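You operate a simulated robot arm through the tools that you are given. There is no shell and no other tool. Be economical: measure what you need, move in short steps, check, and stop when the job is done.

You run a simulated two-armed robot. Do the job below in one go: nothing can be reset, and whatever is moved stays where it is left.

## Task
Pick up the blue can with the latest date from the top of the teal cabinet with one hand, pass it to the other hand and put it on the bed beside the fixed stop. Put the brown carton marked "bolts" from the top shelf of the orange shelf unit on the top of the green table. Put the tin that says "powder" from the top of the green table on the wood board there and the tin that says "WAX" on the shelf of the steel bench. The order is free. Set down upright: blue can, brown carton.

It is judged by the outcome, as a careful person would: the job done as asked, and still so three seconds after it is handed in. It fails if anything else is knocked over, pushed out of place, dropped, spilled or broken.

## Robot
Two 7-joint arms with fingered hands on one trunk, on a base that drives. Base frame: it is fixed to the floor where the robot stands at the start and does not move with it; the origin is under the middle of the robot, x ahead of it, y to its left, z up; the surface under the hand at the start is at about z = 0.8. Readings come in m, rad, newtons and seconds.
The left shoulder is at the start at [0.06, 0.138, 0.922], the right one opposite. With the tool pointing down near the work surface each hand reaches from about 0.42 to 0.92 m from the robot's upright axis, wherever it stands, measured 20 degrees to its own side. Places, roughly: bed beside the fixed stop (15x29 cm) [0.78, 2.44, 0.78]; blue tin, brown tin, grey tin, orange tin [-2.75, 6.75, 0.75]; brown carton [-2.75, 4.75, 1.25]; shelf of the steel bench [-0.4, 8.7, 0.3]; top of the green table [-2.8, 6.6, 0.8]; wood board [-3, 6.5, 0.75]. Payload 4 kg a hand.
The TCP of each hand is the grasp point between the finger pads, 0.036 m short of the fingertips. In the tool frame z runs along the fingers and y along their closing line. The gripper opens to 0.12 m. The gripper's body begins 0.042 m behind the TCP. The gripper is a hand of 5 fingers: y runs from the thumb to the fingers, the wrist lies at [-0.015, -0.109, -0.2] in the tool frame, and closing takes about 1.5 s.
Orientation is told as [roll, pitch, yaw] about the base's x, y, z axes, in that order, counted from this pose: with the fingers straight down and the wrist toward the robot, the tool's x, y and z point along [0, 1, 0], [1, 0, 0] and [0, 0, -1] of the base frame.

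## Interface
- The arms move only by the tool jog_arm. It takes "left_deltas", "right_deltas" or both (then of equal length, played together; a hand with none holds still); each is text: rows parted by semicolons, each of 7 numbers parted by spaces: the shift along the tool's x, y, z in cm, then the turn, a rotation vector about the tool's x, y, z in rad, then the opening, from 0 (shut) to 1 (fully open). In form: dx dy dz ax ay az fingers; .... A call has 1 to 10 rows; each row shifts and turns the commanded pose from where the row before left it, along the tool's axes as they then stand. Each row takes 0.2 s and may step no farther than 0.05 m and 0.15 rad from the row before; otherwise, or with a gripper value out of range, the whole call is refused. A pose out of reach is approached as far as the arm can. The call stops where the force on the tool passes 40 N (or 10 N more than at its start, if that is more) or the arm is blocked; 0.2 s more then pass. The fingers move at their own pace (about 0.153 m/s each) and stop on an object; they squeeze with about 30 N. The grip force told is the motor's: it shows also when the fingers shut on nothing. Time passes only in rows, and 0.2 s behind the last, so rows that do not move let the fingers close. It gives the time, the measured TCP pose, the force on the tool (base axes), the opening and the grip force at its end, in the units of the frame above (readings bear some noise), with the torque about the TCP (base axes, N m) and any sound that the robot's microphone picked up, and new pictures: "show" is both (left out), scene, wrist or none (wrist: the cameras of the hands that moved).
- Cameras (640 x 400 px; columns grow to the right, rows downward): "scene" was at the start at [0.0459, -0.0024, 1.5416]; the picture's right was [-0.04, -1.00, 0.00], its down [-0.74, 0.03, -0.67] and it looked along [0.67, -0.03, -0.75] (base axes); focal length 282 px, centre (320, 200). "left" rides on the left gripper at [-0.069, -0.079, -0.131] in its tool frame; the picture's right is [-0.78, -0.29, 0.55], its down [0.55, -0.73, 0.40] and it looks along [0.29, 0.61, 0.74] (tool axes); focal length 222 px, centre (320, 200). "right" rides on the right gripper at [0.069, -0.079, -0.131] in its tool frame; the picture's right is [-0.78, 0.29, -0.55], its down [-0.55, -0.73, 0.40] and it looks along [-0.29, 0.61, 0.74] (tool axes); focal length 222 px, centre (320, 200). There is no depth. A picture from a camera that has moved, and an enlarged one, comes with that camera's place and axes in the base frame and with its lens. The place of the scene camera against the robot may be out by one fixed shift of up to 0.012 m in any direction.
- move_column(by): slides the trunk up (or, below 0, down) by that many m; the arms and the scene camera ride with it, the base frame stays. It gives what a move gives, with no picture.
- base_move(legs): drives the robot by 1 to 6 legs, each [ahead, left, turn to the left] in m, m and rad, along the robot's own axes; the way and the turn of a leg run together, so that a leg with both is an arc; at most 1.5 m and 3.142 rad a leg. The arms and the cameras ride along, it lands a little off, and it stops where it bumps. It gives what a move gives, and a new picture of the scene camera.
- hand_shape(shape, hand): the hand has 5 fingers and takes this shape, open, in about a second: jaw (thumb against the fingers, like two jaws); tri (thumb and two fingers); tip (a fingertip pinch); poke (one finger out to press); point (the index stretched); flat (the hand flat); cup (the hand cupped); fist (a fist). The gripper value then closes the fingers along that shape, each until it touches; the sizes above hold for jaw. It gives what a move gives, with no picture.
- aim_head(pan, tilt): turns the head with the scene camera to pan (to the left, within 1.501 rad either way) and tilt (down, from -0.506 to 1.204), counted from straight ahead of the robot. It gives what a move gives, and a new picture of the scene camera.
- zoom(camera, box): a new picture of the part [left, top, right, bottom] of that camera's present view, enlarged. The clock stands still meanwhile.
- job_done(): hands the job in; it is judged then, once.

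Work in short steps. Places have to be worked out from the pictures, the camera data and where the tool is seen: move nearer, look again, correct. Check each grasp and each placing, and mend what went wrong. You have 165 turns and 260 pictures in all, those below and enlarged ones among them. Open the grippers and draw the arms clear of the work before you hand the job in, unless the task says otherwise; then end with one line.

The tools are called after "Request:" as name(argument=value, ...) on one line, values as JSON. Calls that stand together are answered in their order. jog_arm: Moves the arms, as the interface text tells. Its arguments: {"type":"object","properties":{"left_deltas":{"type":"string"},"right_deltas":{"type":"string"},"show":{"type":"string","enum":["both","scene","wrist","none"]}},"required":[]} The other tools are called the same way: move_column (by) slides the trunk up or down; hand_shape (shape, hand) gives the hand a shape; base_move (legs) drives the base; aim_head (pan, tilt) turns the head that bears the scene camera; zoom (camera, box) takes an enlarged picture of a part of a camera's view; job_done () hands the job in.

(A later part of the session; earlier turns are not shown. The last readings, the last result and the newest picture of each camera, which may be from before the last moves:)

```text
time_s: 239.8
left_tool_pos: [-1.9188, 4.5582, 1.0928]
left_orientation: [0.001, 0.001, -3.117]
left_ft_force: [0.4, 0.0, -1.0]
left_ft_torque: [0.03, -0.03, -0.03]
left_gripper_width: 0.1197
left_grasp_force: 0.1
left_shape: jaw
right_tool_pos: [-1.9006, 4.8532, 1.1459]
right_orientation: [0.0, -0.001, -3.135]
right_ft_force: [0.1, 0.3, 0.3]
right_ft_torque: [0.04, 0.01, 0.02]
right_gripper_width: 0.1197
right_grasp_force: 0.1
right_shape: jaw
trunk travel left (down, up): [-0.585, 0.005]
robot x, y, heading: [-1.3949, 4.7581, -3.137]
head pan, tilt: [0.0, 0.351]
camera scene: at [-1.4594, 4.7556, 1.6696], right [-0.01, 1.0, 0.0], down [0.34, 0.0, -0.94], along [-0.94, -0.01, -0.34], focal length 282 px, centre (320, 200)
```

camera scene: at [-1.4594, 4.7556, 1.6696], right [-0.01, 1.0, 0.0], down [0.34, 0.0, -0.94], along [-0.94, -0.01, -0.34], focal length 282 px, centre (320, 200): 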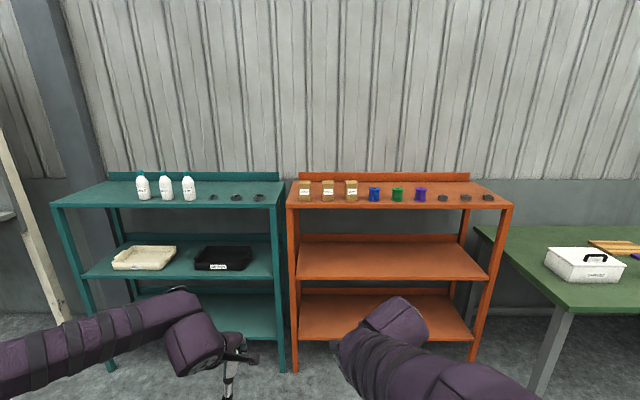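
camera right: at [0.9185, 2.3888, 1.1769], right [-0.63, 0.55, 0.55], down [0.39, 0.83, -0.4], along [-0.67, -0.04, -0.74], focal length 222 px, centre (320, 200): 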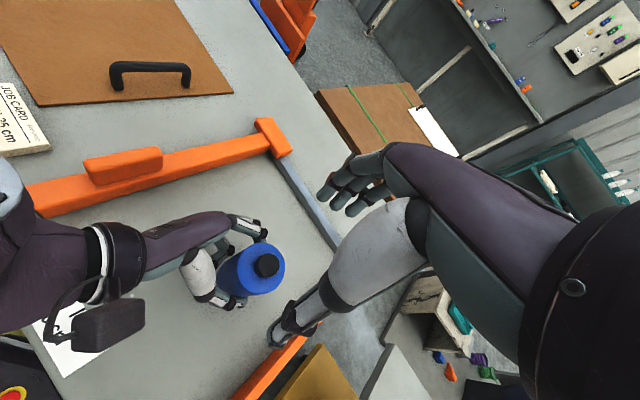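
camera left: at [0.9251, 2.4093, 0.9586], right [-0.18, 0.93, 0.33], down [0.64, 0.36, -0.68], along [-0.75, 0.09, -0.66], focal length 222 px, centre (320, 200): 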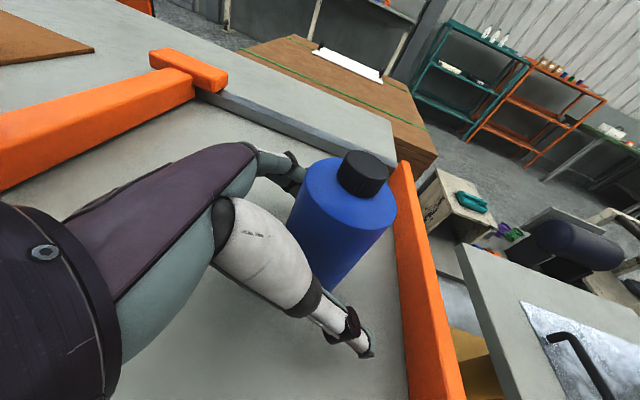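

Three brown cartons on the orange unit's top; I zoom in on the labels.

Request:
zoom(camera="scene", box=[290, 170, 370, 210])

Request:
zoom(camera="scene", box=[285, 165, 515, 300])

```text
8.00 times, centred on (330, 190) of scene
camera zoom: at [-1.4594, 4.7556, 1.6696], right [-0.01, 1.0, 0.0], down [0.34, 0.0, -0.94], along [-0.94, -0.01, -0.34], focal length 2256 px, centre (240, 280)
```

zoom: 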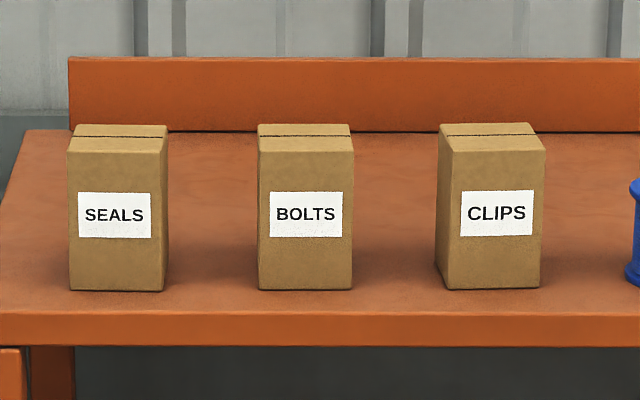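

```text
2.78 times, centred on (400, 232) of scene
camera zoom: at [-1.4594, 4.7556, 1.6696], right [-0.01, 1.0, 0.0], down [0.34, 0.0, -0.94], along [-0.94, -0.01, -0.34], focal length 785 px, centre (97, 110)
```

zoom: 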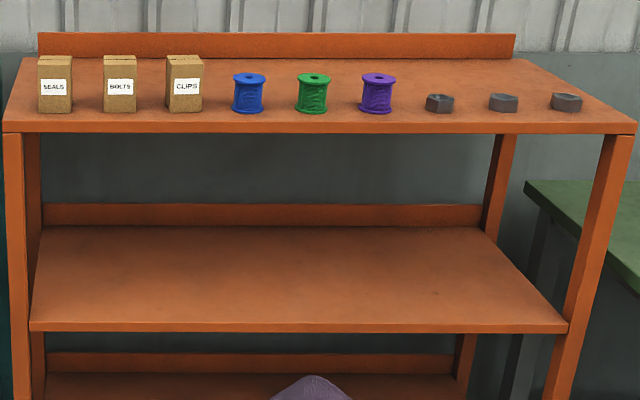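

"BOLTS" is the middle carton. I raise both hands above shelf-top height (and use "tri" on the right hand) before driving closer.

Request:
jog_arm(right_deltas="-1 0 -4.8 0 0 0 1;-1 0 -4.8 0 0 0 1;-1 0 -4.8 0 0 0 1;-1 0 -4.8 0 0 0 1;-1 0 -4.8 0 0 0 1;-1 0 -4.8 0 0 0 1;-1 0 0 0 0 0 1", left_deltas="0 -1 -4.8 0 0 0 1;0 -1 -4.8 0 0 0 1;0 -1 -4.8 0 0 0 1;0 -1 -4.8 0 0 0 1;0 -1 -4.8 0 0 0 1;0 -1 -4.8 0 0 0 1;0 -1 -3 0 0 0 1", show="none")

Request:
hand_shape(hand="right", shape="tri")

Request:
base_move(legs=[[0, 0.17, 0], [0.45, 0, 0]])

```text
time_s: 241.4
left_tool_pos: [-1.8479, 4.563, 1.411]
left_orientation: [0.005, 0.001, -3.116]
left_ft_force: [0.6, 0.0, 0.4]
left_ft_torque: [-0.03, 0.01, -0.03]
left_gripper_width: 0.1198
left_grasp_force: 0.0
left_shape: jaw
right_tool_pos: [-1.9021, 4.925, 1.4337]
right_orientation: [0.002, 0.0, -3.137]
right_ft_force: [0.4, 0.4, -0.9]
right_ft_torque: [-0.02, -0.02, 0.02]
right_gripper_width: 0.1196
right_grasp_force: 0.1
right_shape: jaw
trunk travel left (down, up): [-0.585, 0.005]
robot x, y, heading: [-1.3959, 4.7575, -3.136]
head pan, tilt: [0.0, 0.351]
```

```text
time_s: 242.3
left_tool_pos: [-1.8477, 4.5615, 1.4097]
left_orientation: [0.002, 0.001, -3.114]
left_ft_force: [-0.2, -0.3, -0.7]
left_ft_torque: [0.0, -0.01, 0.01]
left_gripper_width: 0.1198
left_grasp_force: 0.0
left_shape: jaw
right_tool_pos: [-1.9014, 4.922, 1.4339]
right_orientation: [0.001, 0.0, -3.137]
right_ft_force: [0.5, 0.0, -0.4]
right_ft_torque: [0.0, 0.01, -0.01]
right_gripper_width: 0.1198
right_grasp_force: 0.1
right_shape: tri
trunk travel left (down, up): [-0.585, 0.005]
robot x, y, heading: [-1.3926, 4.7574, -3.147]
head pan, tilt: [0.0, 0.351]
```

```text
time_s: 246.1
left_tool_pos: [-2.2945, 4.3883, 1.4108]
left_orientation: [0.001, 0.002, -3.113]
left_ft_force: [-0.6, -0.4, -0.8]
left_ft_torque: [0.0, -0.06, -0.01]
left_gripper_width: 0.1201
left_grasp_force: 0.0
left_shape: jaw
right_tool_pos: [-2.349, 4.7501, 1.4342]
right_orientation: [0.0, 0.002, -3.133]
right_ft_force: [-0.8, -0.2, -0.2]
right_ft_torque: [0.02, 0.0, -0.01]
right_gripper_width: 0.1198
right_grasp_force: 0.1
right_shape: tri
trunk travel left (down, up): [-0.585, 0.005]
robot x, y, heading: [-1.8401, 4.5838, -3.133]
head pan, tilt: [0.0, 0.351]
camera scene: at [-1.9063, 4.5851, 1.6695], right [-0.01, 1.0, 0.0], down [0.34, 0.0, -0.94], along [-0.94, -0.01, -0.34], focal length 282 px, centre (320, 200)
```

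scene: 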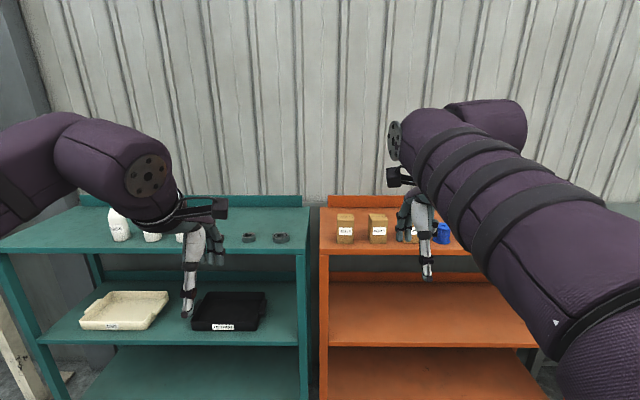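

I drive 0.28 m closer and take a right wrist view.

Request:
base_move(legs=[[0.28, 0, 0]])

Request:
jog_arm(right_deltas="0 1 0 0 0 0 1", show="wrist")

```text
time_s: 248.0
left_tool_pos: [-2.5772, 4.3886, 1.4106]
left_orientation: [0.001, 0.001, -3.117]
left_ft_force: [-0.1, -0.6, -0.3]
left_ft_torque: [-0.01, -0.01, -0.02]
left_gripper_width: 0.1199
left_grasp_force: 0.0
left_shape: jaw
right_tool_pos: [-2.6319, 4.7502, 1.4336]
right_orientation: [0.002, 0.001, -3.139]
right_ft_force: [-0.1, 0.2, -0.5]
right_ft_torque: [0.01, -0.01, -0.02]
right_gripper_width: 0.12
right_grasp_force: 0.1
right_shape: tri
trunk travel left (down, up): [-0.585, 0.005]
robot x, y, heading: [-2.1208, 4.581, -3.134]
head pan, tilt: [0.0, 0.351]
camera scene: at [-2.1884, 4.5835, 1.6695], right [0.0, 1.0, 0.0], down [0.34, 0.0, -0.94], along [-0.94, 0.0, -0.34], focal length 282 px, centre (320, 200)
```

scene: 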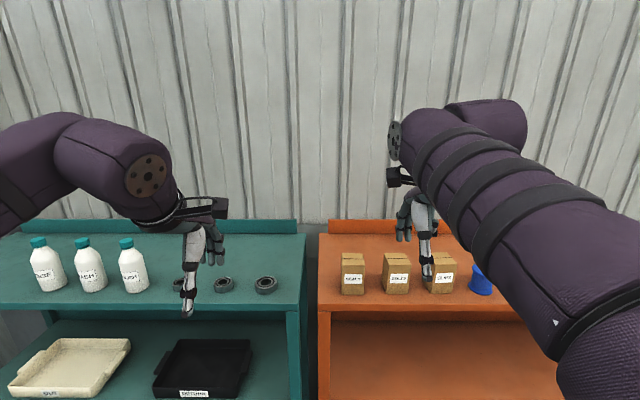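

```text
time_s: 248.4
left_tool_pos: [-2.5778, 4.3881, 1.4104]
left_orientation: [0.002, 0.003, -3.118]
left_ft_force: [-0.2, -0.3, 0.1]
left_ft_torque: [0.01, 0.02, 0.0]
left_gripper_width: 0.1198
left_grasp_force: 0.0
left_shape: jaw
right_tool_pos: [-2.6405, 4.7515, 1.4336]
right_orientation: [0.002, 0.002, -3.138]
right_ft_force: [0.0, -0.1, -0.4]
right_ft_torque: [0.02, 0.01, 0.01]
right_gripper_width: 0.1198
right_grasp_force: 0.1
right_shape: tri
trunk travel left (down, up): [-0.585, 0.005]
robot x, y, heading: [-2.1197, 4.5838, -3.143]
head pan, tilt: [0.0, 0.351]
camera right: at [-2.559, 4.6816, 1.5648], right [-0.29, 0.78, 0.55], down [0.73, 0.55, -0.4], along [-0.61, 0.28, -0.74], focal length 222 px, centre (320, 200)
```

right: 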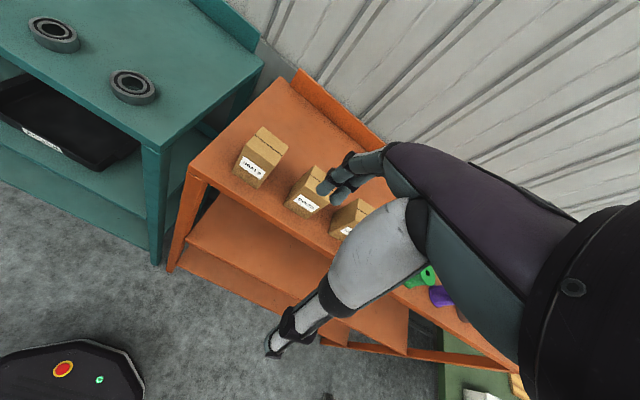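

The bolts carton's centre is about (-2.847, 4.782), top z≈1.262. I move 12 cm closer, and bring the right hand just above it.

Request:
base_move(legs=[[0.12, 0, 0]])

Request:
jog_arm(right_deltas="-1 2.9 0 0 0 0 1;-1 2.9 0 0 0 0 1;-1 2.9 0 0 0 0 1;0 0 3.3 0 0 0 1;0 0 3.3 0 0 0 1;0 0 2.5 0 0 0 1", show="both")

```text
time_s: 249.7
left_tool_pos: [-2.6975, 4.3868, 1.4095]
left_orientation: [0.003, 0.004, -3.117]
left_ft_force: [0.0, 0.0, 0.1]
left_ft_torque: [-0.01, -0.05, 0.01]
left_gripper_width: 0.1199
left_grasp_force: 0.1
left_shape: jaw
right_tool_pos: [-2.7605, 4.7494, 1.4331]
right_orientation: [-0.001, -0.001, -3.137]
right_ft_force: [0.6, -0.4, 0.0]
right_ft_torque: [0.03, 0.01, 0.03]
right_gripper_width: 0.1198
right_grasp_force: 0.1
right_shape: tri
trunk travel left (down, up): [-0.585, 0.005]
robot x, y, heading: [-2.241, 4.5867, -3.141]
head pan, tilt: [0.0, 0.351]
camera scene: at [-2.3084, 4.5831, 1.6695], right [0.0, 1.0, 0.0], down [0.34, 0.0, -0.94], along [-0.94, 0.0, -0.34], focal length 282 px, centre (320, 200)
```

scene: 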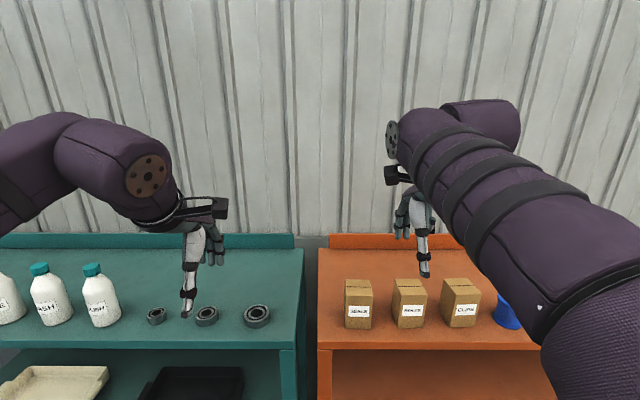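

```text
time_s: 251.1
left_tool_pos: [-2.6944, 4.3884, 1.4109]
left_orientation: [0.001, 0.001, -3.117]
left_ft_force: [0.4, 0.4, 0.3]
left_ft_torque: [-0.04, 0.01, 0.02]
left_gripper_width: 0.1201
left_grasp_force: 0.1
left_shape: jaw
right_tool_pos: [-2.8446, 4.7791, 1.344]
right_orientation: [-0.001, 0.002, -3.139]
right_ft_force: [0.0, 1.0, -0.1]
right_ft_torque: [0.02, -0.02, 0.0]
right_gripper_width: 0.1201
right_grasp_force: 0.1
right_shape: tri
trunk travel left (down, up): [-0.585, 0.005]
robot x, y, heading: [-2.2409, 4.582, -3.138]
head pan, tilt: [0.0, 0.351]
camera scene: at [-2.306, 4.5835, 1.6696], right [0.0, 1.0, 0.0], down [0.34, 0.0, -0.94], along [-0.94, 0.0, -0.34], focal length 282 px, centre (320, 200)
camera right: at [-2.7638, 4.7113, 1.4741], right [-0.29, 0.78, 0.55], down [0.73, 0.55, -0.4], along [-0.61, 0.28, -0.74], focal length 222 px, centre (320, 200)
```

scene: 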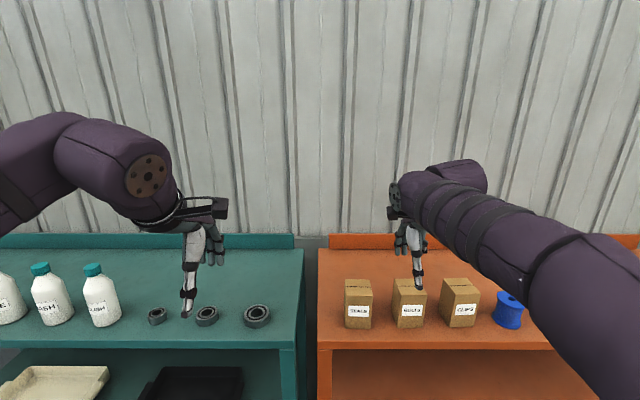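
right: 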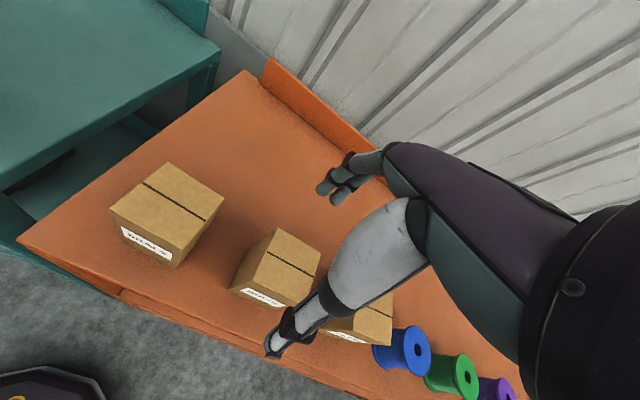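

Aligned within a few mm. I descend around the carton and close.

Request:
jog_arm(right_deltas="-0.5 0 3 0 0 0 1;0 0 3 0 0 0 1;0 0 3 0 0 0 1;0 0 1.5 0 0 0 1;0 0 0 0 0 0 0.5;0 0 0 0 0 0 0;0 0 0 0 0 0 0;0 0 0 0 0 0 0;0 0 0 0 0 0 0;0 0 0 0 0 0 0", show="both")

```text
time_s: 252.0
left_tool_pos: [-2.6956, 4.3878, 1.4089]
left_orientation: [0.002, 0.003, -3.117]
left_ft_force: [-0.8, 0.3, -0.7]
left_ft_torque: [-0.01, -0.01, 0.0]
left_gripper_width: 0.1198
left_grasp_force: 0.1
left_shape: jaw
right_tool_pos: [-2.8514, 4.7844, 1.2565]
right_orientation: [0.0, -0.031, -3.131]
right_ft_force: [1.6, 0.8, 16.3]
right_ft_torque: [0.45, 0.42, -0.08]
right_gripper_width: 0.1197
right_grasp_force: 0.1
right_shape: tri
trunk travel left (down, up): [-0.585, 0.005]
robot x, y, heading: [-2.239, 4.5822, -3.136]
head pan, tilt: [0.0, 0.351]
stopped in row 4 (right hand): the force on the tool passed its limit at 49 N (the readings are from after the stop); the commanded pose is now the measured one
camera scene: at [-2.3063, 4.5831, 1.6697], right [0.0, 1.0, 0.0], down [0.34, 0.0, -0.94], along [-0.94, 0.0, -0.34], focal length 282 px, centre (320, 200)
camera right: at [-2.7659, 4.7162, 1.3842], right [-0.28, 0.78, 0.56], down [0.72, 0.56, -0.42], along [-0.64, 0.28, -0.72], focal length 222 px, centre (320, 200)
```

scene: 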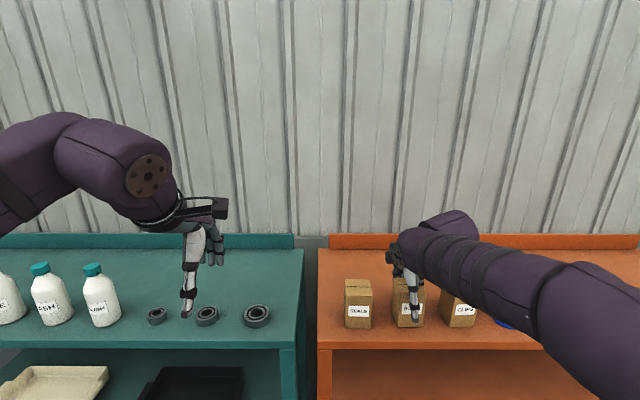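
right: 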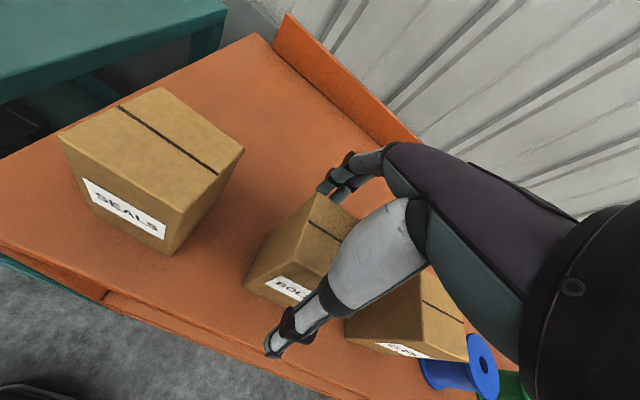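

The palm side touched the carton top (fingers already reach 5 cm down its sides). I raise 5 mm, level the hand, and close here.

Request:
jog_arm(right_deltas="0 0 -0.5 0 0 0 1;0 0 0 -0.03 0 0 1;0 0 0 0 0 0 0.5;0 0 0 0 0 0 0;0 0 0 0 0 0 0;0 0 0 0 0 0 0;0 0 0 0 0 0 0;0 0 0 0 0 0 0;0 0 0 0 0 0 0", show="both")

```text
time_s: 254.0
left_tool_pos: [-2.6963, 4.3889, 1.41]
left_orientation: [0.0, 0.003, -3.117]
left_ft_force: [-0.3, -0.2, 0.7]
left_ft_torque: [-0.01, 0.0, 0.02]
left_gripper_width: 0.1198
left_grasp_force: 0.1
left_shape: jaw
right_tool_pos: [-2.8504, 4.785, 1.2593]
right_orientation: [0.001, -0.053, -3.134]
right_ft_force: [0.1, 0.2, -0.2]
right_ft_torque: [-0.01, -0.03, 0.01]
right_gripper_width: 0.0544
right_grasp_force: 30.4
right_shape: tri
trunk travel left (down, up): [-0.585, 0.005]
robot x, y, heading: [-2.2394, 4.5837, -3.143]
head pan, tilt: [0.0, 0.351]
camera scene: at [-2.3068, 4.5833, 1.6696], right [0.0, 1.0, 0.0], down [0.34, 0.0, -0.94], along [-0.94, 0.0, -0.34], focal length 282 px, centre (320, 200)
camera right: at [-2.762, 4.7165, 1.3845], right [-0.27, 0.78, 0.56], down [0.71, 0.56, -0.43], along [-0.65, 0.28, -0.7], focal length 222 px, centre (320, 200)
```

scene: 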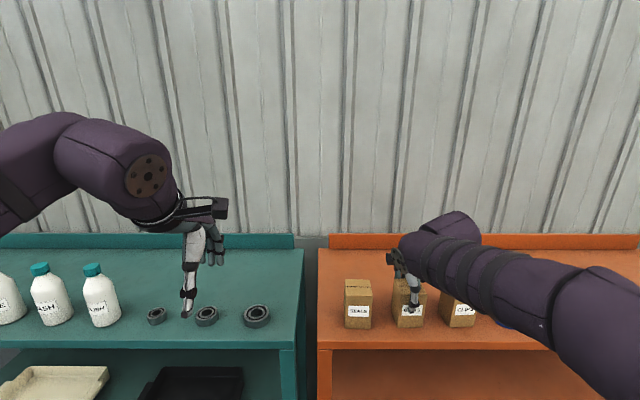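
right: 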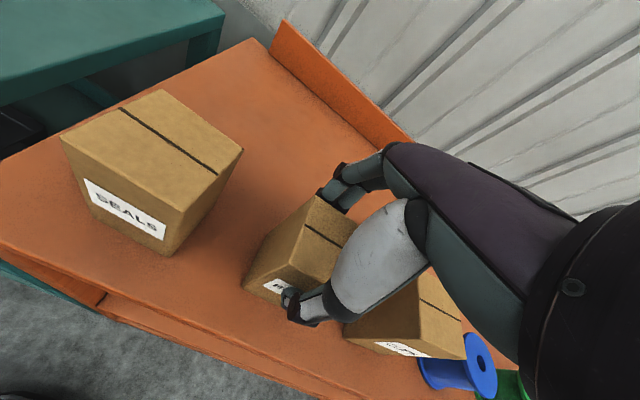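

Gripped at 5.4 cm. Keeping this hand attitude (carton is upright), I lift 13 cm.

Request:
jog_arm(right_deltas="0 0 -2 0 0 0 0;0 0 -3 0 0 0 0;0 0 -4 0 0 0 0;0 0 -4 0 0 0 0;0 0 -4 0 0 0 0", show="scene")

```text
time_s: 255.2
left_tool_pos: [-2.6965, 4.3882, 1.4109]
left_orientation: [0.002, 0.003, -3.118]
left_ft_force: [0.5, -0.9, -0.2]
left_ft_torque: [-0.01, 0.0, 0.01]
left_gripper_width: 0.1201
left_grasp_force: 0.1
left_shape: jaw
right_tool_pos: [-2.8404, 4.7853, 1.4284]
right_orientation: [0.001, -0.05, -3.134]
right_ft_force: [-0.2, 0.7, -4.2]
right_ft_torque: [0.02, 0.01, 0.04]
right_gripper_width: 0.0542
right_grasp_force: 29.5
right_shape: tri
trunk travel left (down, up): [-0.585, 0.005]
robot x, y, heading: [-2.2379, 4.5824, -3.132]
head pan, tilt: [0.0, 0.351]
camera scene: at [-2.3068, 4.583, 1.6695], right [0.0, 1.0, 0.0], down [0.34, 0.0, -0.94], along [-0.94, 0.0, -0.34], focal length 282 px, centre (320, 200)
```

scene: 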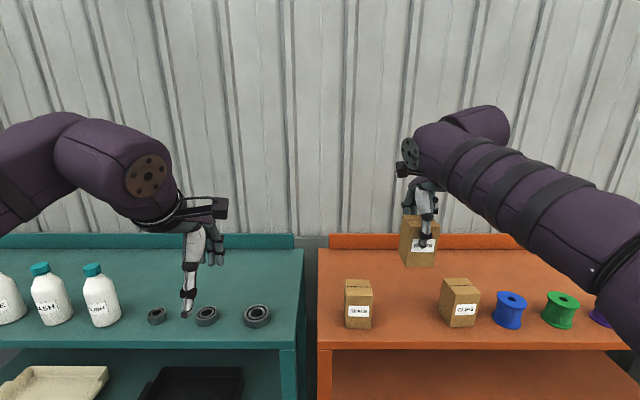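

Carton lifted cleanly. I back off and strafe right to the green table, then look.

Request:
base_move(legs=[[-0.6, 0, 0], [0, -1.4, 0], [0, -0.5, 0]])

Request:
aim_head(pan=0.0, tilt=0.6)

```text
time_s: 267.8
left_tool_pos: [-2.0897, 6.2995, 1.4108]
left_orientation: [0.002, 0.002, -3.128]
left_ft_force: [0.9, 0.9, 0.0]
left_ft_torque: [-0.04, 0.01, -0.03]
left_gripper_width: 0.1198
left_grasp_force: 0.0
left_shape: jaw
right_tool_pos: [-2.2294, 6.6974, 1.4282]
right_orientation: [0.001, -0.053, 3.139]
right_ft_force: [-1.2, 0.2, -4.9]
right_ft_torque: [0.01, -0.01, 0.03]
right_gripper_width: 0.0544
right_grasp_force: 30.1
right_shape: tri
trunk travel left (down, up): [-0.585, 0.005]
robot x, y, heading: [-1.6314, 6.4881, 3.133]
head pan, tilt: [0.0, 0.351]
camera scene: at [-1.6979, 6.491, 1.6696], right [0.01, 1.0, 0.0], down [0.34, 0.0, -0.94], along [-0.94, 0.01, -0.34], focal length 282 px, centre (320, 200)
```

scene: 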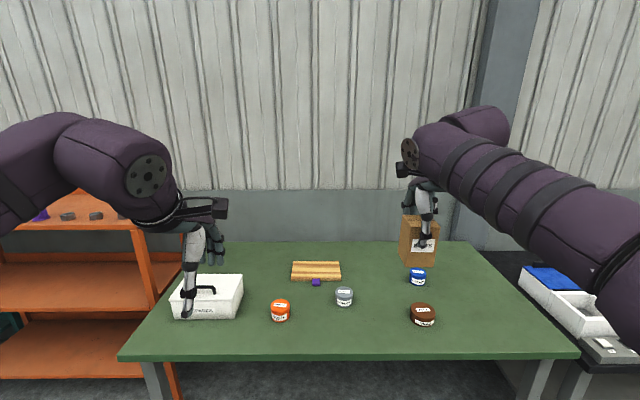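

```text
time_s: 268.5
left_tool_pos: [-2.0897, 6.2987, 1.4097]
left_orientation: [0.003, 0.0, -3.128]
left_ft_force: [0.2, 0.8, -0.3]
left_ft_torque: [0.02, -0.02, 0.0]
left_gripper_width: 0.1198
left_grasp_force: 0.1
left_shape: jaw
right_tool_pos: [-2.2304, 6.6981, 1.4286]
right_orientation: [0.0, -0.051, 3.14]
right_ft_force: [0.2, -0.3, -3.4]
right_ft_torque: [0.0, 0.0, 0.0]
right_gripper_width: 0.0544
right_grasp_force: 29.8
right_shape: tri
trunk travel left (down, up): [-0.585, 0.005]
robot x, y, heading: [-1.6329, 6.4919, 3.134]
head pan, tilt: [0.0, 0.6]
camera scene: at [-1.6932, 6.49, 1.6469], right [0.01, 1.0, 0.0], down [0.56, 0.0, -0.83], along [-0.83, 0.01, -0.56], focal length 282 px, centre (320, 200)
```

scene: 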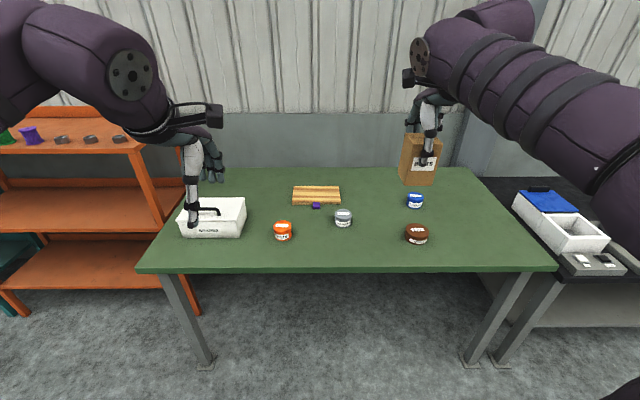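

Request:
zoom(camera="scene", box=[260, 180, 360, 250])

Request:
zoom(camera="scene", box=[380, 180, 450, 250])

```text
5.71 times, centred on (310, 215) of scene
camera zoom: at [-1.6932, 6.49, 1.6469], right [0.01, 1.0, 0.0], down [0.56, 0.0, -0.83], along [-0.83, 0.01, -0.56], focal length 1611 px, centre (377, 114)
```

zoom: 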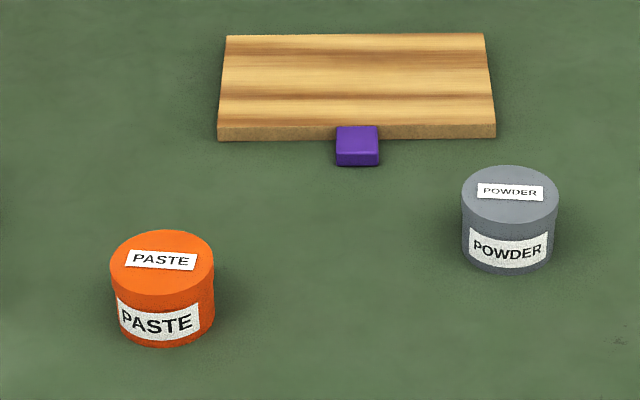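

```text
5.71 times, centred on (415, 215) of scene
camera zoom: at [-1.6932, 6.49, 1.6469], right [0.01, 1.0, 0.0], down [0.56, 0.0, -0.83], along [-0.83, 0.01, -0.56], focal length 1611 px, centre (-223, 114)
```

zoom: 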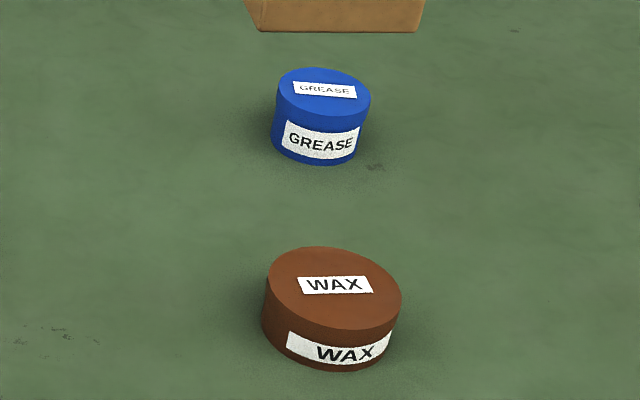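

Powder is the grey tin (≈(-2.79, 6.62)), WAX the brown one (≈(-2.66, 6.95)). I'll set the carton at the free right-front area around (-2.70, 7.22); drive there.

Request:
base_move(legs=[[0, -0.53, 0], [0.45, 0, 0]])

Request:
aim_head(pan=-0.2, tilt=0.8)

```text
time_s: 273.9
left_tool_pos: [-2.5336, 6.8335, 1.4099]
left_orientation: [0.002, 0.002, -3.127]
left_ft_force: [0.3, 1.1, -0.1]
left_ft_torque: [0.01, -0.02, 0.0]
left_gripper_width: 0.1197
left_grasp_force: 0.1
left_shape: jaw
right_tool_pos: [-2.6734, 7.233, 1.4272]
right_orientation: [0.001, -0.051, 3.137]
right_ft_force: [0.4, 0.3, -5.1]
right_ft_torque: [-0.03, 0.0, 0.0]
right_gripper_width: 0.0544
right_grasp_force: 30.1
right_shape: tri
trunk travel left (down, up): [-0.585, 0.005]
robot x, y, heading: [-2.0769, 7.0256, 3.13]
head pan, tilt: [0.0, 0.6]
camera scene: at [-2.1379, 7.0249, 1.6468], right [0.01, 1.0, 0.0], down [0.57, 0.0, -0.82], along [-0.82, 0.01, -0.57], focal length 282 px, centre (320, 200)
```

scene: 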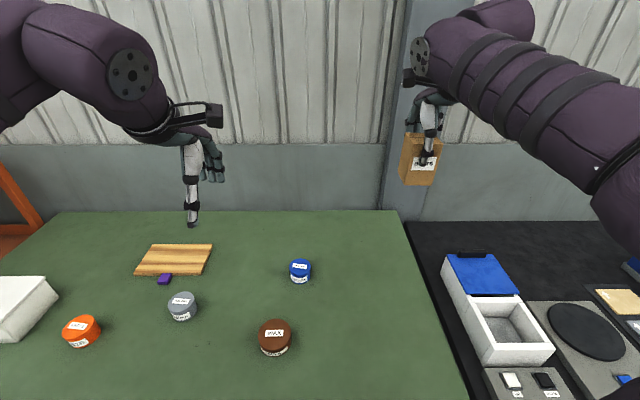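

```text
time_s: 274.7
left_tool_pos: [-2.5325, 6.8336, 1.4111]
left_orientation: [0.002, 0.001, -3.129]
left_ft_force: [0.1, -0.3, 0.0]
left_ft_torque: [-0.02, 0.02, -0.03]
left_gripper_width: 0.1195
left_grasp_force: 0.0
left_shape: jaw
right_tool_pos: [-2.6732, 7.2324, 1.4277]
right_orientation: [0.001, -0.05, 3.137]
right_ft_force: [0.3, -0.2, -3.9]
right_ft_torque: [-0.02, 0.01, -0.01]
right_gripper_width: 0.0541
right_grasp_force: 30.6
right_shape: tri
trunk travel left (down, up): [-0.585, 0.005]
robot x, y, heading: [-2.0734, 7.0255, 3.139]
head pan, tilt: [-0.201, 0.799]
camera scene: at [-2.1273, 7.0409, 1.63], right [0.21, 0.98, 0.0], down [0.7, -0.15, -0.7], along [-0.68, 0.14, -0.72], focal length 282 px, centre (320, 200)
```

scene: 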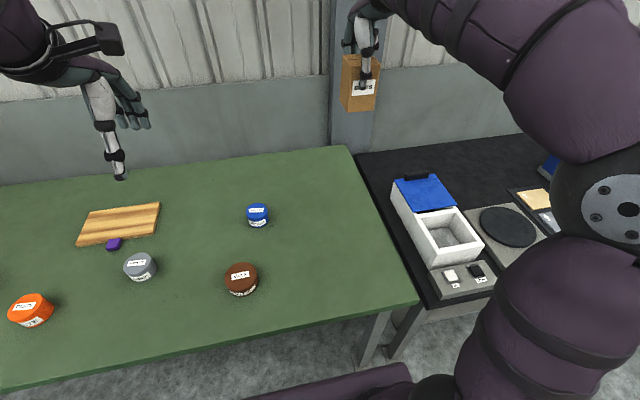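

Triangulation suggests the table top may be higher than listed (~0.85). I lower the carton to well above that and check.

Request:
jog_arm(right_deltas="0 0 4.5 0 0 0 0;0 0 4.5 0 0 0 0;0 0 4.5 0 0 0 0;0 0 4.5 0 0 0 0;0 0 4.5 0 0 0 0;0 0 4.5 0 0 0 0;0 0 4 0 0 0 0", show="both")

```text
time_s: 276.3
left_tool_pos: [-2.5335, 6.8344, 1.4103]
left_orientation: [-0.001, 0.002, -3.128]
left_ft_force: [-0.9, 0.3, -0.2]
left_ft_torque: [-0.02, 0.01, 0.0]
left_gripper_width: 0.1197
left_grasp_force: 0.0
left_shape: jaw
right_tool_pos: [-2.6893, 7.2328, 1.1192]
right_orientation: [0.0, -0.05, 3.14]
right_ft_force: [-0.1, 0.3, -4.0]
right_ft_torque: [0.01, 0.02, -0.01]
right_gripper_width: 0.0544
right_grasp_force: 30.2
right_shape: tri
trunk travel left (down, up): [-0.585, 0.005]
robot x, y, heading: [-2.0758, 7.0249, 3.136]
head pan, tilt: [-0.201, 0.799]
camera scene: at [-2.1282, 7.0407, 1.6299], right [0.21, 0.98, 0.0], down [0.7, -0.15, -0.7], along [-0.68, 0.14, -0.72], focal length 282 px, centre (320, 200)
camera right: at [-2.6027, 7.1633, 1.2455], right [-0.26, 0.79, 0.56], down [0.71, 0.55, -0.43], along [-0.65, 0.29, -0.7], focal length 222 px, centre (320, 200)
```

scene: 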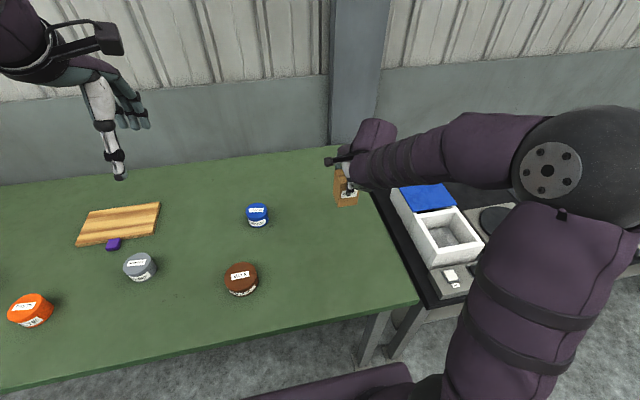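
right: 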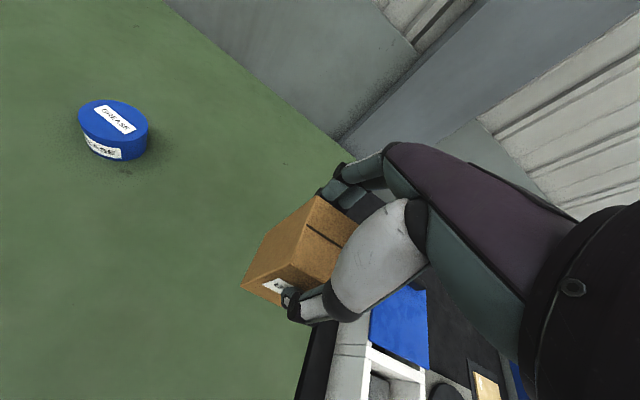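

I move 5 cm left for margin from the table's edge and lower further in steps.

Request:
jog_arm(right_deltas="4.5 0 0 0 0 0 0;0 0 3.5 0 0 0 0;0 0 3 0 0 0 0;0 0 2 0 0 0 0", show="wrist")

Request:
zoom(camera="scene", box=[280, 140, 440, 260])

```text
time_s: 277.3
left_tool_pos: [-2.5334, 6.8336, 1.41]
left_orientation: [0.004, 0.001, -3.128]
left_ft_force: [-0.1, 0.5, 0.3]
left_ft_torque: [0.0, -0.01, -0.03]
left_gripper_width: 0.1199
left_grasp_force: 0.1
left_shape: jaw
right_tool_pos: [-2.693, 7.1867, 1.0326]
right_orientation: [0.002, -0.05, 3.139]
right_ft_force: [-0.8, -0.2, -4.5]
right_ft_torque: [0.02, 0.01, -0.01]
right_gripper_width: 0.0544
right_grasp_force: 29.8
right_shape: tri
trunk travel left (down, up): [-0.585, 0.005]
robot x, y, heading: [-2.0725, 7.0262, 3.132]
head pan, tilt: [-0.201, 0.799]
camera right: at [-2.6071, 7.1179, 1.1601], right [-0.26, 0.79, 0.56], down [0.72, 0.55, -0.43], along [-0.65, 0.29, -0.7], focal length 222 px, centre (320, 200)
```

right: 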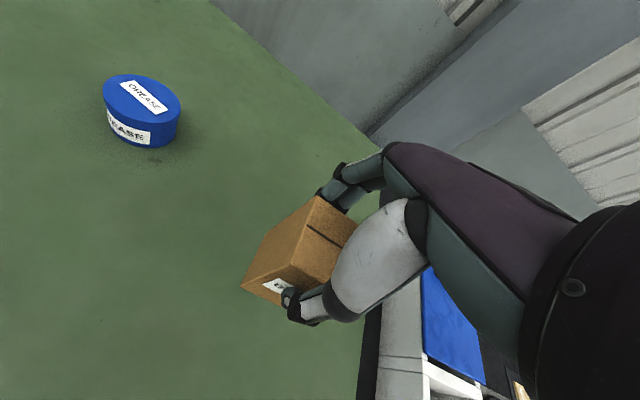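

```text
3.33 times, centred on (360, 200) of scene
camera zoom: at [-2.128, 7.0413, 1.6299], right [0.21, 0.98, 0.0], down [0.7, -0.15, -0.7], along [-0.68, 0.14, -0.72], focal length 940 px, centre (187, 200)
```

zoom: 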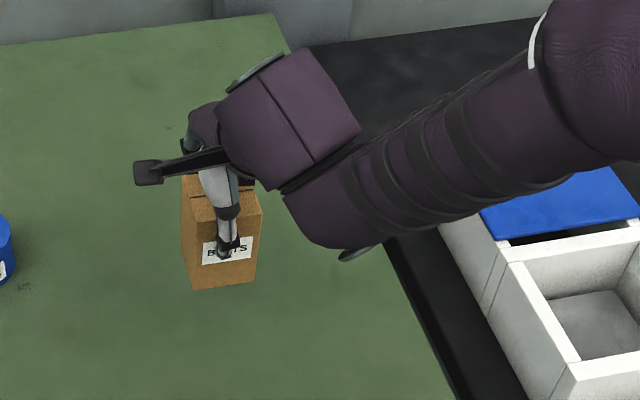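

Table top ≈0.80–0.82. I lower quickly to TCP 0.92, then gently until contact.

Request:
jog_arm(right_deltas="0 0 4 0 0 0 0;0 0 3.5 0 0 0 0;0 0 2.5 0 0 0 0;0 0 0.8 0 0 0 0;0 0 0.6 0 0 0 0", show="wrist")

Request:
zoom(camera="scene", box=[280, 140, 440, 260])

```text
time_s: 278.3
left_tool_pos: [-2.5305, 6.8348, 1.4122]
left_orientation: [0.001, -0.001, -3.129]
left_ft_force: [0.3, -0.9, 0.8]
left_ft_torque: [-0.02, -0.02, 0.01]
left_gripper_width: 0.1199
left_grasp_force: 0.1
left_shape: jaw
right_tool_pos: [-2.7023, 7.1867, 0.9362]
right_orientation: [-0.002, -0.071, -3.142]
right_ft_force: [12.2, 1.0, 29.6]
right_ft_torque: [0.05, -1.09, -0.02]
right_gripper_width: 0.0553
right_grasp_force: 29.9
right_shape: tri
trunk travel left (down, up): [-0.585, 0.005]
robot x, y, heading: [-2.0748, 7.0248, 3.135]
head pan, tilt: [-0.201, 0.799]
stopped in row 5 (right hand): the force on the tool passed its limit at 48 N (the readings are from after the stop); the commanded pose is now the measured one
camera right: at [-2.6121, 7.1169, 1.0606], right [-0.25, 0.78, 0.57], down [0.7, 0.55, -0.45], along [-0.66, 0.29, -0.69], focal length 222 px, centre (320, 200)
```

right: 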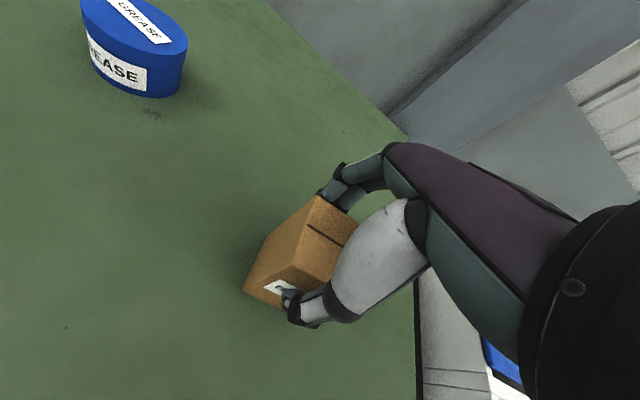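

```text
3.33 times, centred on (360, 200) of scene
camera zoom: at [-2.124, 7.0407, 1.6304], right [0.21, 0.98, 0.0], down [0.7, -0.15, -0.7], along [-0.68, 0.14, -0.72], focal length 940 px, centre (187, 200)
```

zoom: 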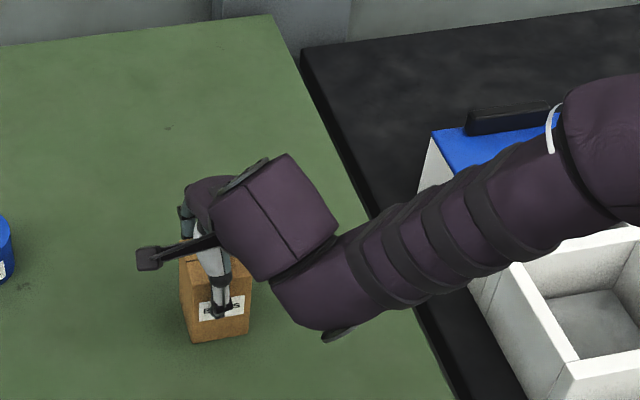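

Contact reached with the carton on the table. I relieve the pressure, level slightly, and open.

Request:
jog_arm(right_deltas="0 0 -0.3 0 0 0 0;0 0 0 0.02 0 0 0;0 0 0.1 0 0 0 0;0 0 0 0 0 0 0.4;0 0 0 0 0 0 0.5;0 0 0 0 0 0 0.8;0 0 0 0 0 0 1;0 0 0 0 0 0 1", show="wrist")

Request:
zoom(camera="scene", box=[280, 140, 440, 260])

```text
time_s: 280.1
left_tool_pos: [-2.5303, 6.8331, 1.4111]
left_orientation: [0.003, 0.0, -3.129]
left_ft_force: [1.2, 1.0, 0.0]
left_ft_torque: [0.0, 0.01, -0.02]
left_gripper_width: 0.1197
left_grasp_force: 0.1
left_shape: jaw
right_tool_pos: [-2.7007, 7.1864, 0.935]
right_orientation: [-0.001, -0.047, 3.138]
right_ft_force: [1.7, -2.5, 22.8]
right_ft_torque: [0.67, 0.59, -0.01]
right_gripper_width: 0.1197
right_grasp_force: 0.0
right_shape: tri
trunk travel left (down, up): [-0.585, 0.005]
robot x, y, heading: [-2.0738, 7.0221, 3.135]
head pan, tilt: [-0.201, 0.799]
camera right: at [-2.6147, 7.1167, 1.062], right [-0.26, 0.78, 0.56], down [0.72, 0.55, -0.43], along [-0.65, 0.29, -0.71], focal length 222 px, centre (320, 200)
```

right: 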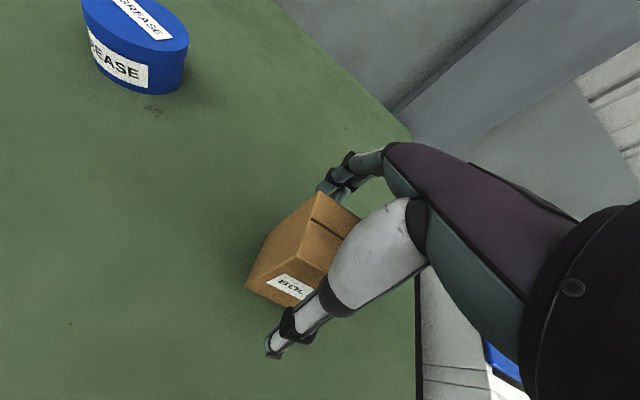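

```text
3.33 times, centred on (360, 200) of scene
camera zoom: at [-2.1245, 7.0399, 1.6301], right [0.21, 0.98, 0.0], down [0.7, -0.15, -0.7], along [-0.68, 0.14, -0.72], focal length 940 px, centre (187, 200)
```

zoom: 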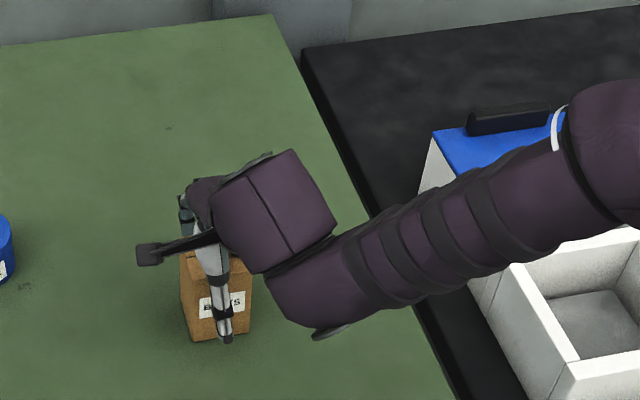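

Carton released and upright; I raise the right hand straight up.

Request:
jog_arm(right_deltas="0 0 -2 0 0 0 1;0 0.1 -3 0 0 0 1;0 0.15 -4 0 0 0 1;0 0.15 -4 0 0 0 1;0 0 -4 0 0 0 1;0 0 -4 0 0 0 1;0 0 -4 -0.045 0 0 1", show="both")

```text
time_s: 281.7
left_tool_pos: [-2.5317, 6.8336, 1.4106]
left_orientation: [0.002, 0.001, -3.13]
left_ft_force: [0.1, 0.4, 0.6]
left_ft_torque: [-0.04, 0.01, 0.0]
left_gripper_width: 0.1198
left_grasp_force: 0.1
left_shape: jaw
right_tool_pos: [-2.6954, 7.1863, 1.1825]
right_orientation: [-0.002, -0.09, 3.14]
right_ft_force: [0.0, -0.6, -0.5]
right_ft_torque: [0.0, 0.04, 0.01]
right_gripper_width: 0.1198
right_grasp_force: 0.0
right_shape: tri
trunk travel left (down, up): [-0.585, 0.005]
robot x, y, heading: [-2.0732, 7.0211, 3.134]
head pan, tilt: [-0.201, 0.799]
camera scene: at [-2.1259, 7.0406, 1.6299], right [0.21, 0.98, 0.0], down [0.7, -0.15, -0.7], along [-0.68, 0.14, -0.72], focal length 282 px, centre (320, 200)
camera right: at [-2.603, 7.1173, 1.3075], right [-0.24, 0.78, 0.57], down [0.7, 0.55, -0.46], along [-0.68, 0.29, -0.68], focal length 222 px, centre (320, 200)
```

scene: 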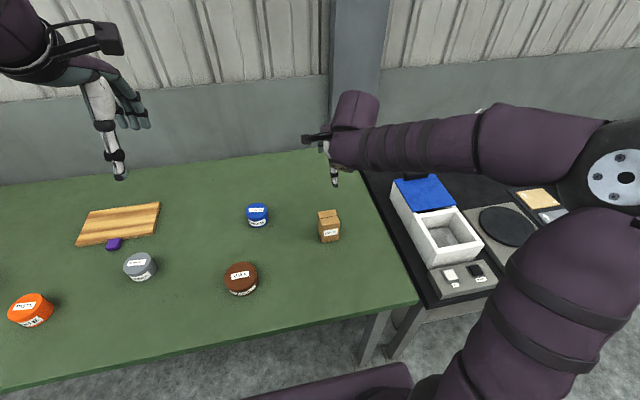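
right: 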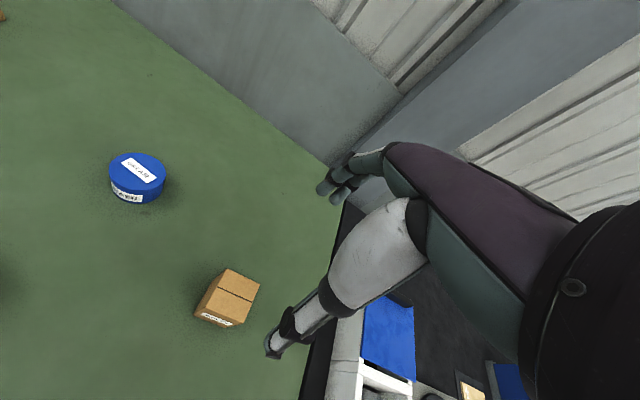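

Carton stands upright on the green table. Next the powder tin with the left hand: I shift the base 32 cm left and bring the left hand over it for a look.

Request:
base_move(legs=[[0, 0.32, 0]])

Request:
jog_arm(left_deltas="-1 2 4 0 0 0 1;-1 2 4 0 0 0 1;-1 2 4 0 0 0 1;-1 2 4 0 0 0 1;-1 2 4 0 0 0 1;-1 2 4 0 0 0 1;-1 2 4 0 0 0 1;0 0 4 0 0 0 1", right_deltas="0 0 -3 0.045 0 0 1;0 -2 -3 0.045 0 0 1;0 -2 -3 0 0 0 1;0 -2 -3 0 0 0 1;0 -2 0 0 0 0 1;0 -2 0 0 0 0 1;0 -2 0 0 0 0 1;0 0 0 0 0 0 1", show="wrist")

Request:
aim_head(pan=0.1, tilt=0.8)

```text
time_s: 283.9
left_tool_pos: [-2.5354, 6.5126, 1.4102]
left_orientation: [0.002, 0.001, -3.127]
left_ft_force: [-0.8, -0.5, -0.5]
left_ft_torque: [0.02, 0.05, 0.0]
left_gripper_width: 0.1199
left_grasp_force: 0.1
left_shape: jaw
right_tool_pos: [-2.6985, 6.8643, 1.1842]
right_orientation: [-0.002, -0.091, -3.142]
right_ft_force: [0.8, 0.1, 0.1]
right_ft_torque: [0.03, 0.02, -0.04]
right_gripper_width: 0.12
right_grasp_force: 0.0
right_shape: tri
trunk travel left (down, up): [-0.585, 0.005]
robot x, y, heading: [-2.0791, 6.7017, 3.136]
head pan, tilt: [-0.201, 0.799]
camera scene: at [-2.1292, 6.7193, 1.63], right [0.21, 0.98, 0.0], down [0.7, -0.15, -0.7], along [-0.68, 0.14, -0.72], focal length 282 px, centre (320, 200)
```

scene: 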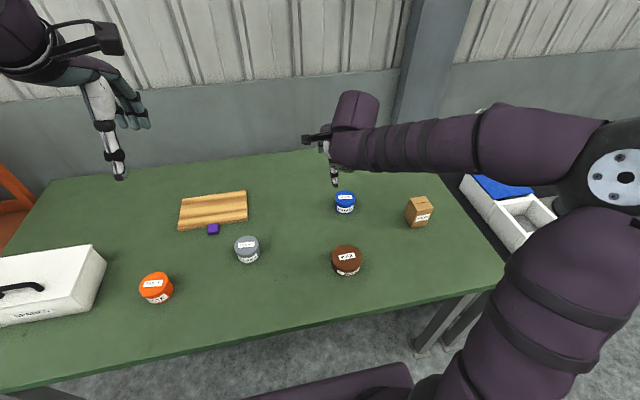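

```text
time_s: 285.7
left_tool_pos: [-2.6764, 6.5809, 1.0893]
left_orientation: [0.001, 0.0, -3.128]
left_ft_force: [0.1, 0.2, -0.2]
left_ft_torque: [-0.02, -0.01, -0.03]
left_gripper_width: 0.1199
left_grasp_force: 0.0
left_shape: jaw
right_tool_pos: [-2.5744, 6.8633, 1.3025]
right_orientation: [-0.003, -0.001, -3.139]
right_ft_force: [0.5, 0.5, -0.2]
right_ft_torque: [0.0, 0.01, 0.03]
right_gripper_width: 0.1197
right_grasp_force: 0.0
right_shape: tri
trunk travel left (down, up): [-0.585, 0.005]
robot x, y, heading: [-2.0767, 6.7046, 3.137]
head pan, tilt: [-0.201, 0.799]
camera right: at [-2.4942, 6.7951, 1.4329], right [-0.29, 0.78, 0.55], down [0.73, 0.55, -0.4], along [-0.61, 0.29, -0.74], focal length 222 px, centre (320, 200)
camera left: at [-2.5983, 6.6503, 1.2207], right [0.28, 0.79, -0.55], down [0.74, -0.54, -0.4], along [-0.61, -0.3, -0.74], focal length 222 px, centre (320, 200)
```

right: 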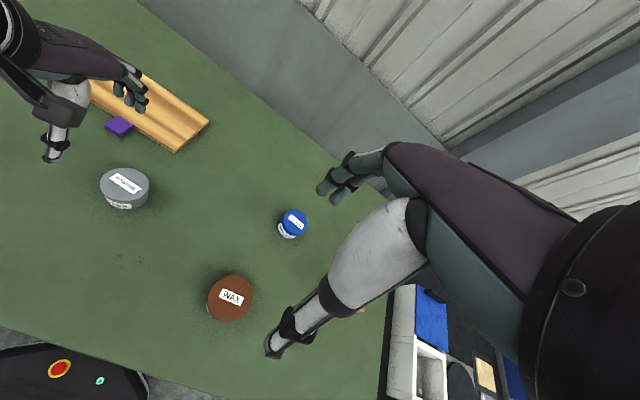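
left: 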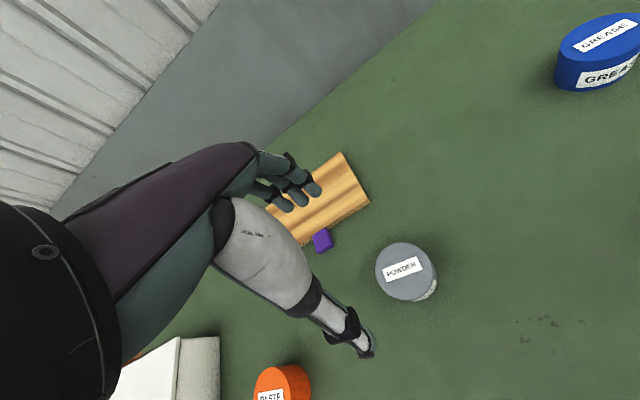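

```text
time_s: 286.5
left_tool_pos: [-2.6739, 6.5814, 1.0903]
left_orientation: [0.001, 0.001, -3.127]
left_ft_force: [-0.4, -0.3, 0.4]
left_ft_torque: [-0.04, 0.01, 0.0]
left_gripper_width: 0.1199
left_grasp_force: 0.1
left_shape: jaw
right_tool_pos: [-2.5741, 6.8651, 1.3021]
right_orientation: [-0.002, -0.001, -3.142]
right_ft_force: [0.4, 0.5, -0.6]
right_ft_torque: [-0.02, -0.01, 0.02]
right_gripper_width: 0.1196
right_grasp_force: 0.0
right_shape: tri
trunk travel left (down, up): [-0.585, 0.005]
robot x, y, heading: [-2.0746, 6.7008, 3.131]
head pan, tilt: [0.099, 0.799]
camera scene: at [-2.1308, 6.6964, 1.6299], right [-0.09, 1.0, 0.0], down [0.71, 0.07, -0.7], along [-0.69, -0.06, -0.72], focal length 282 px, centre (320, 200)
```

scene: 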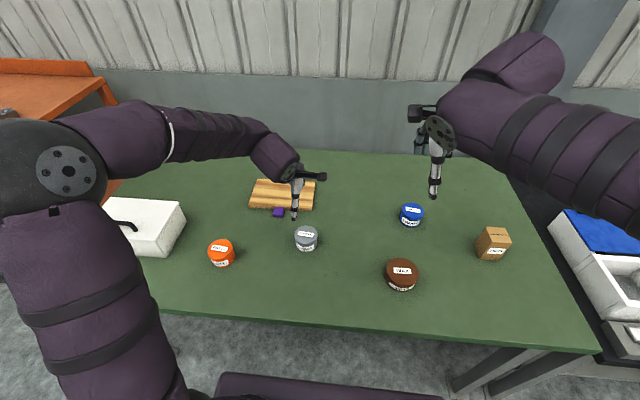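

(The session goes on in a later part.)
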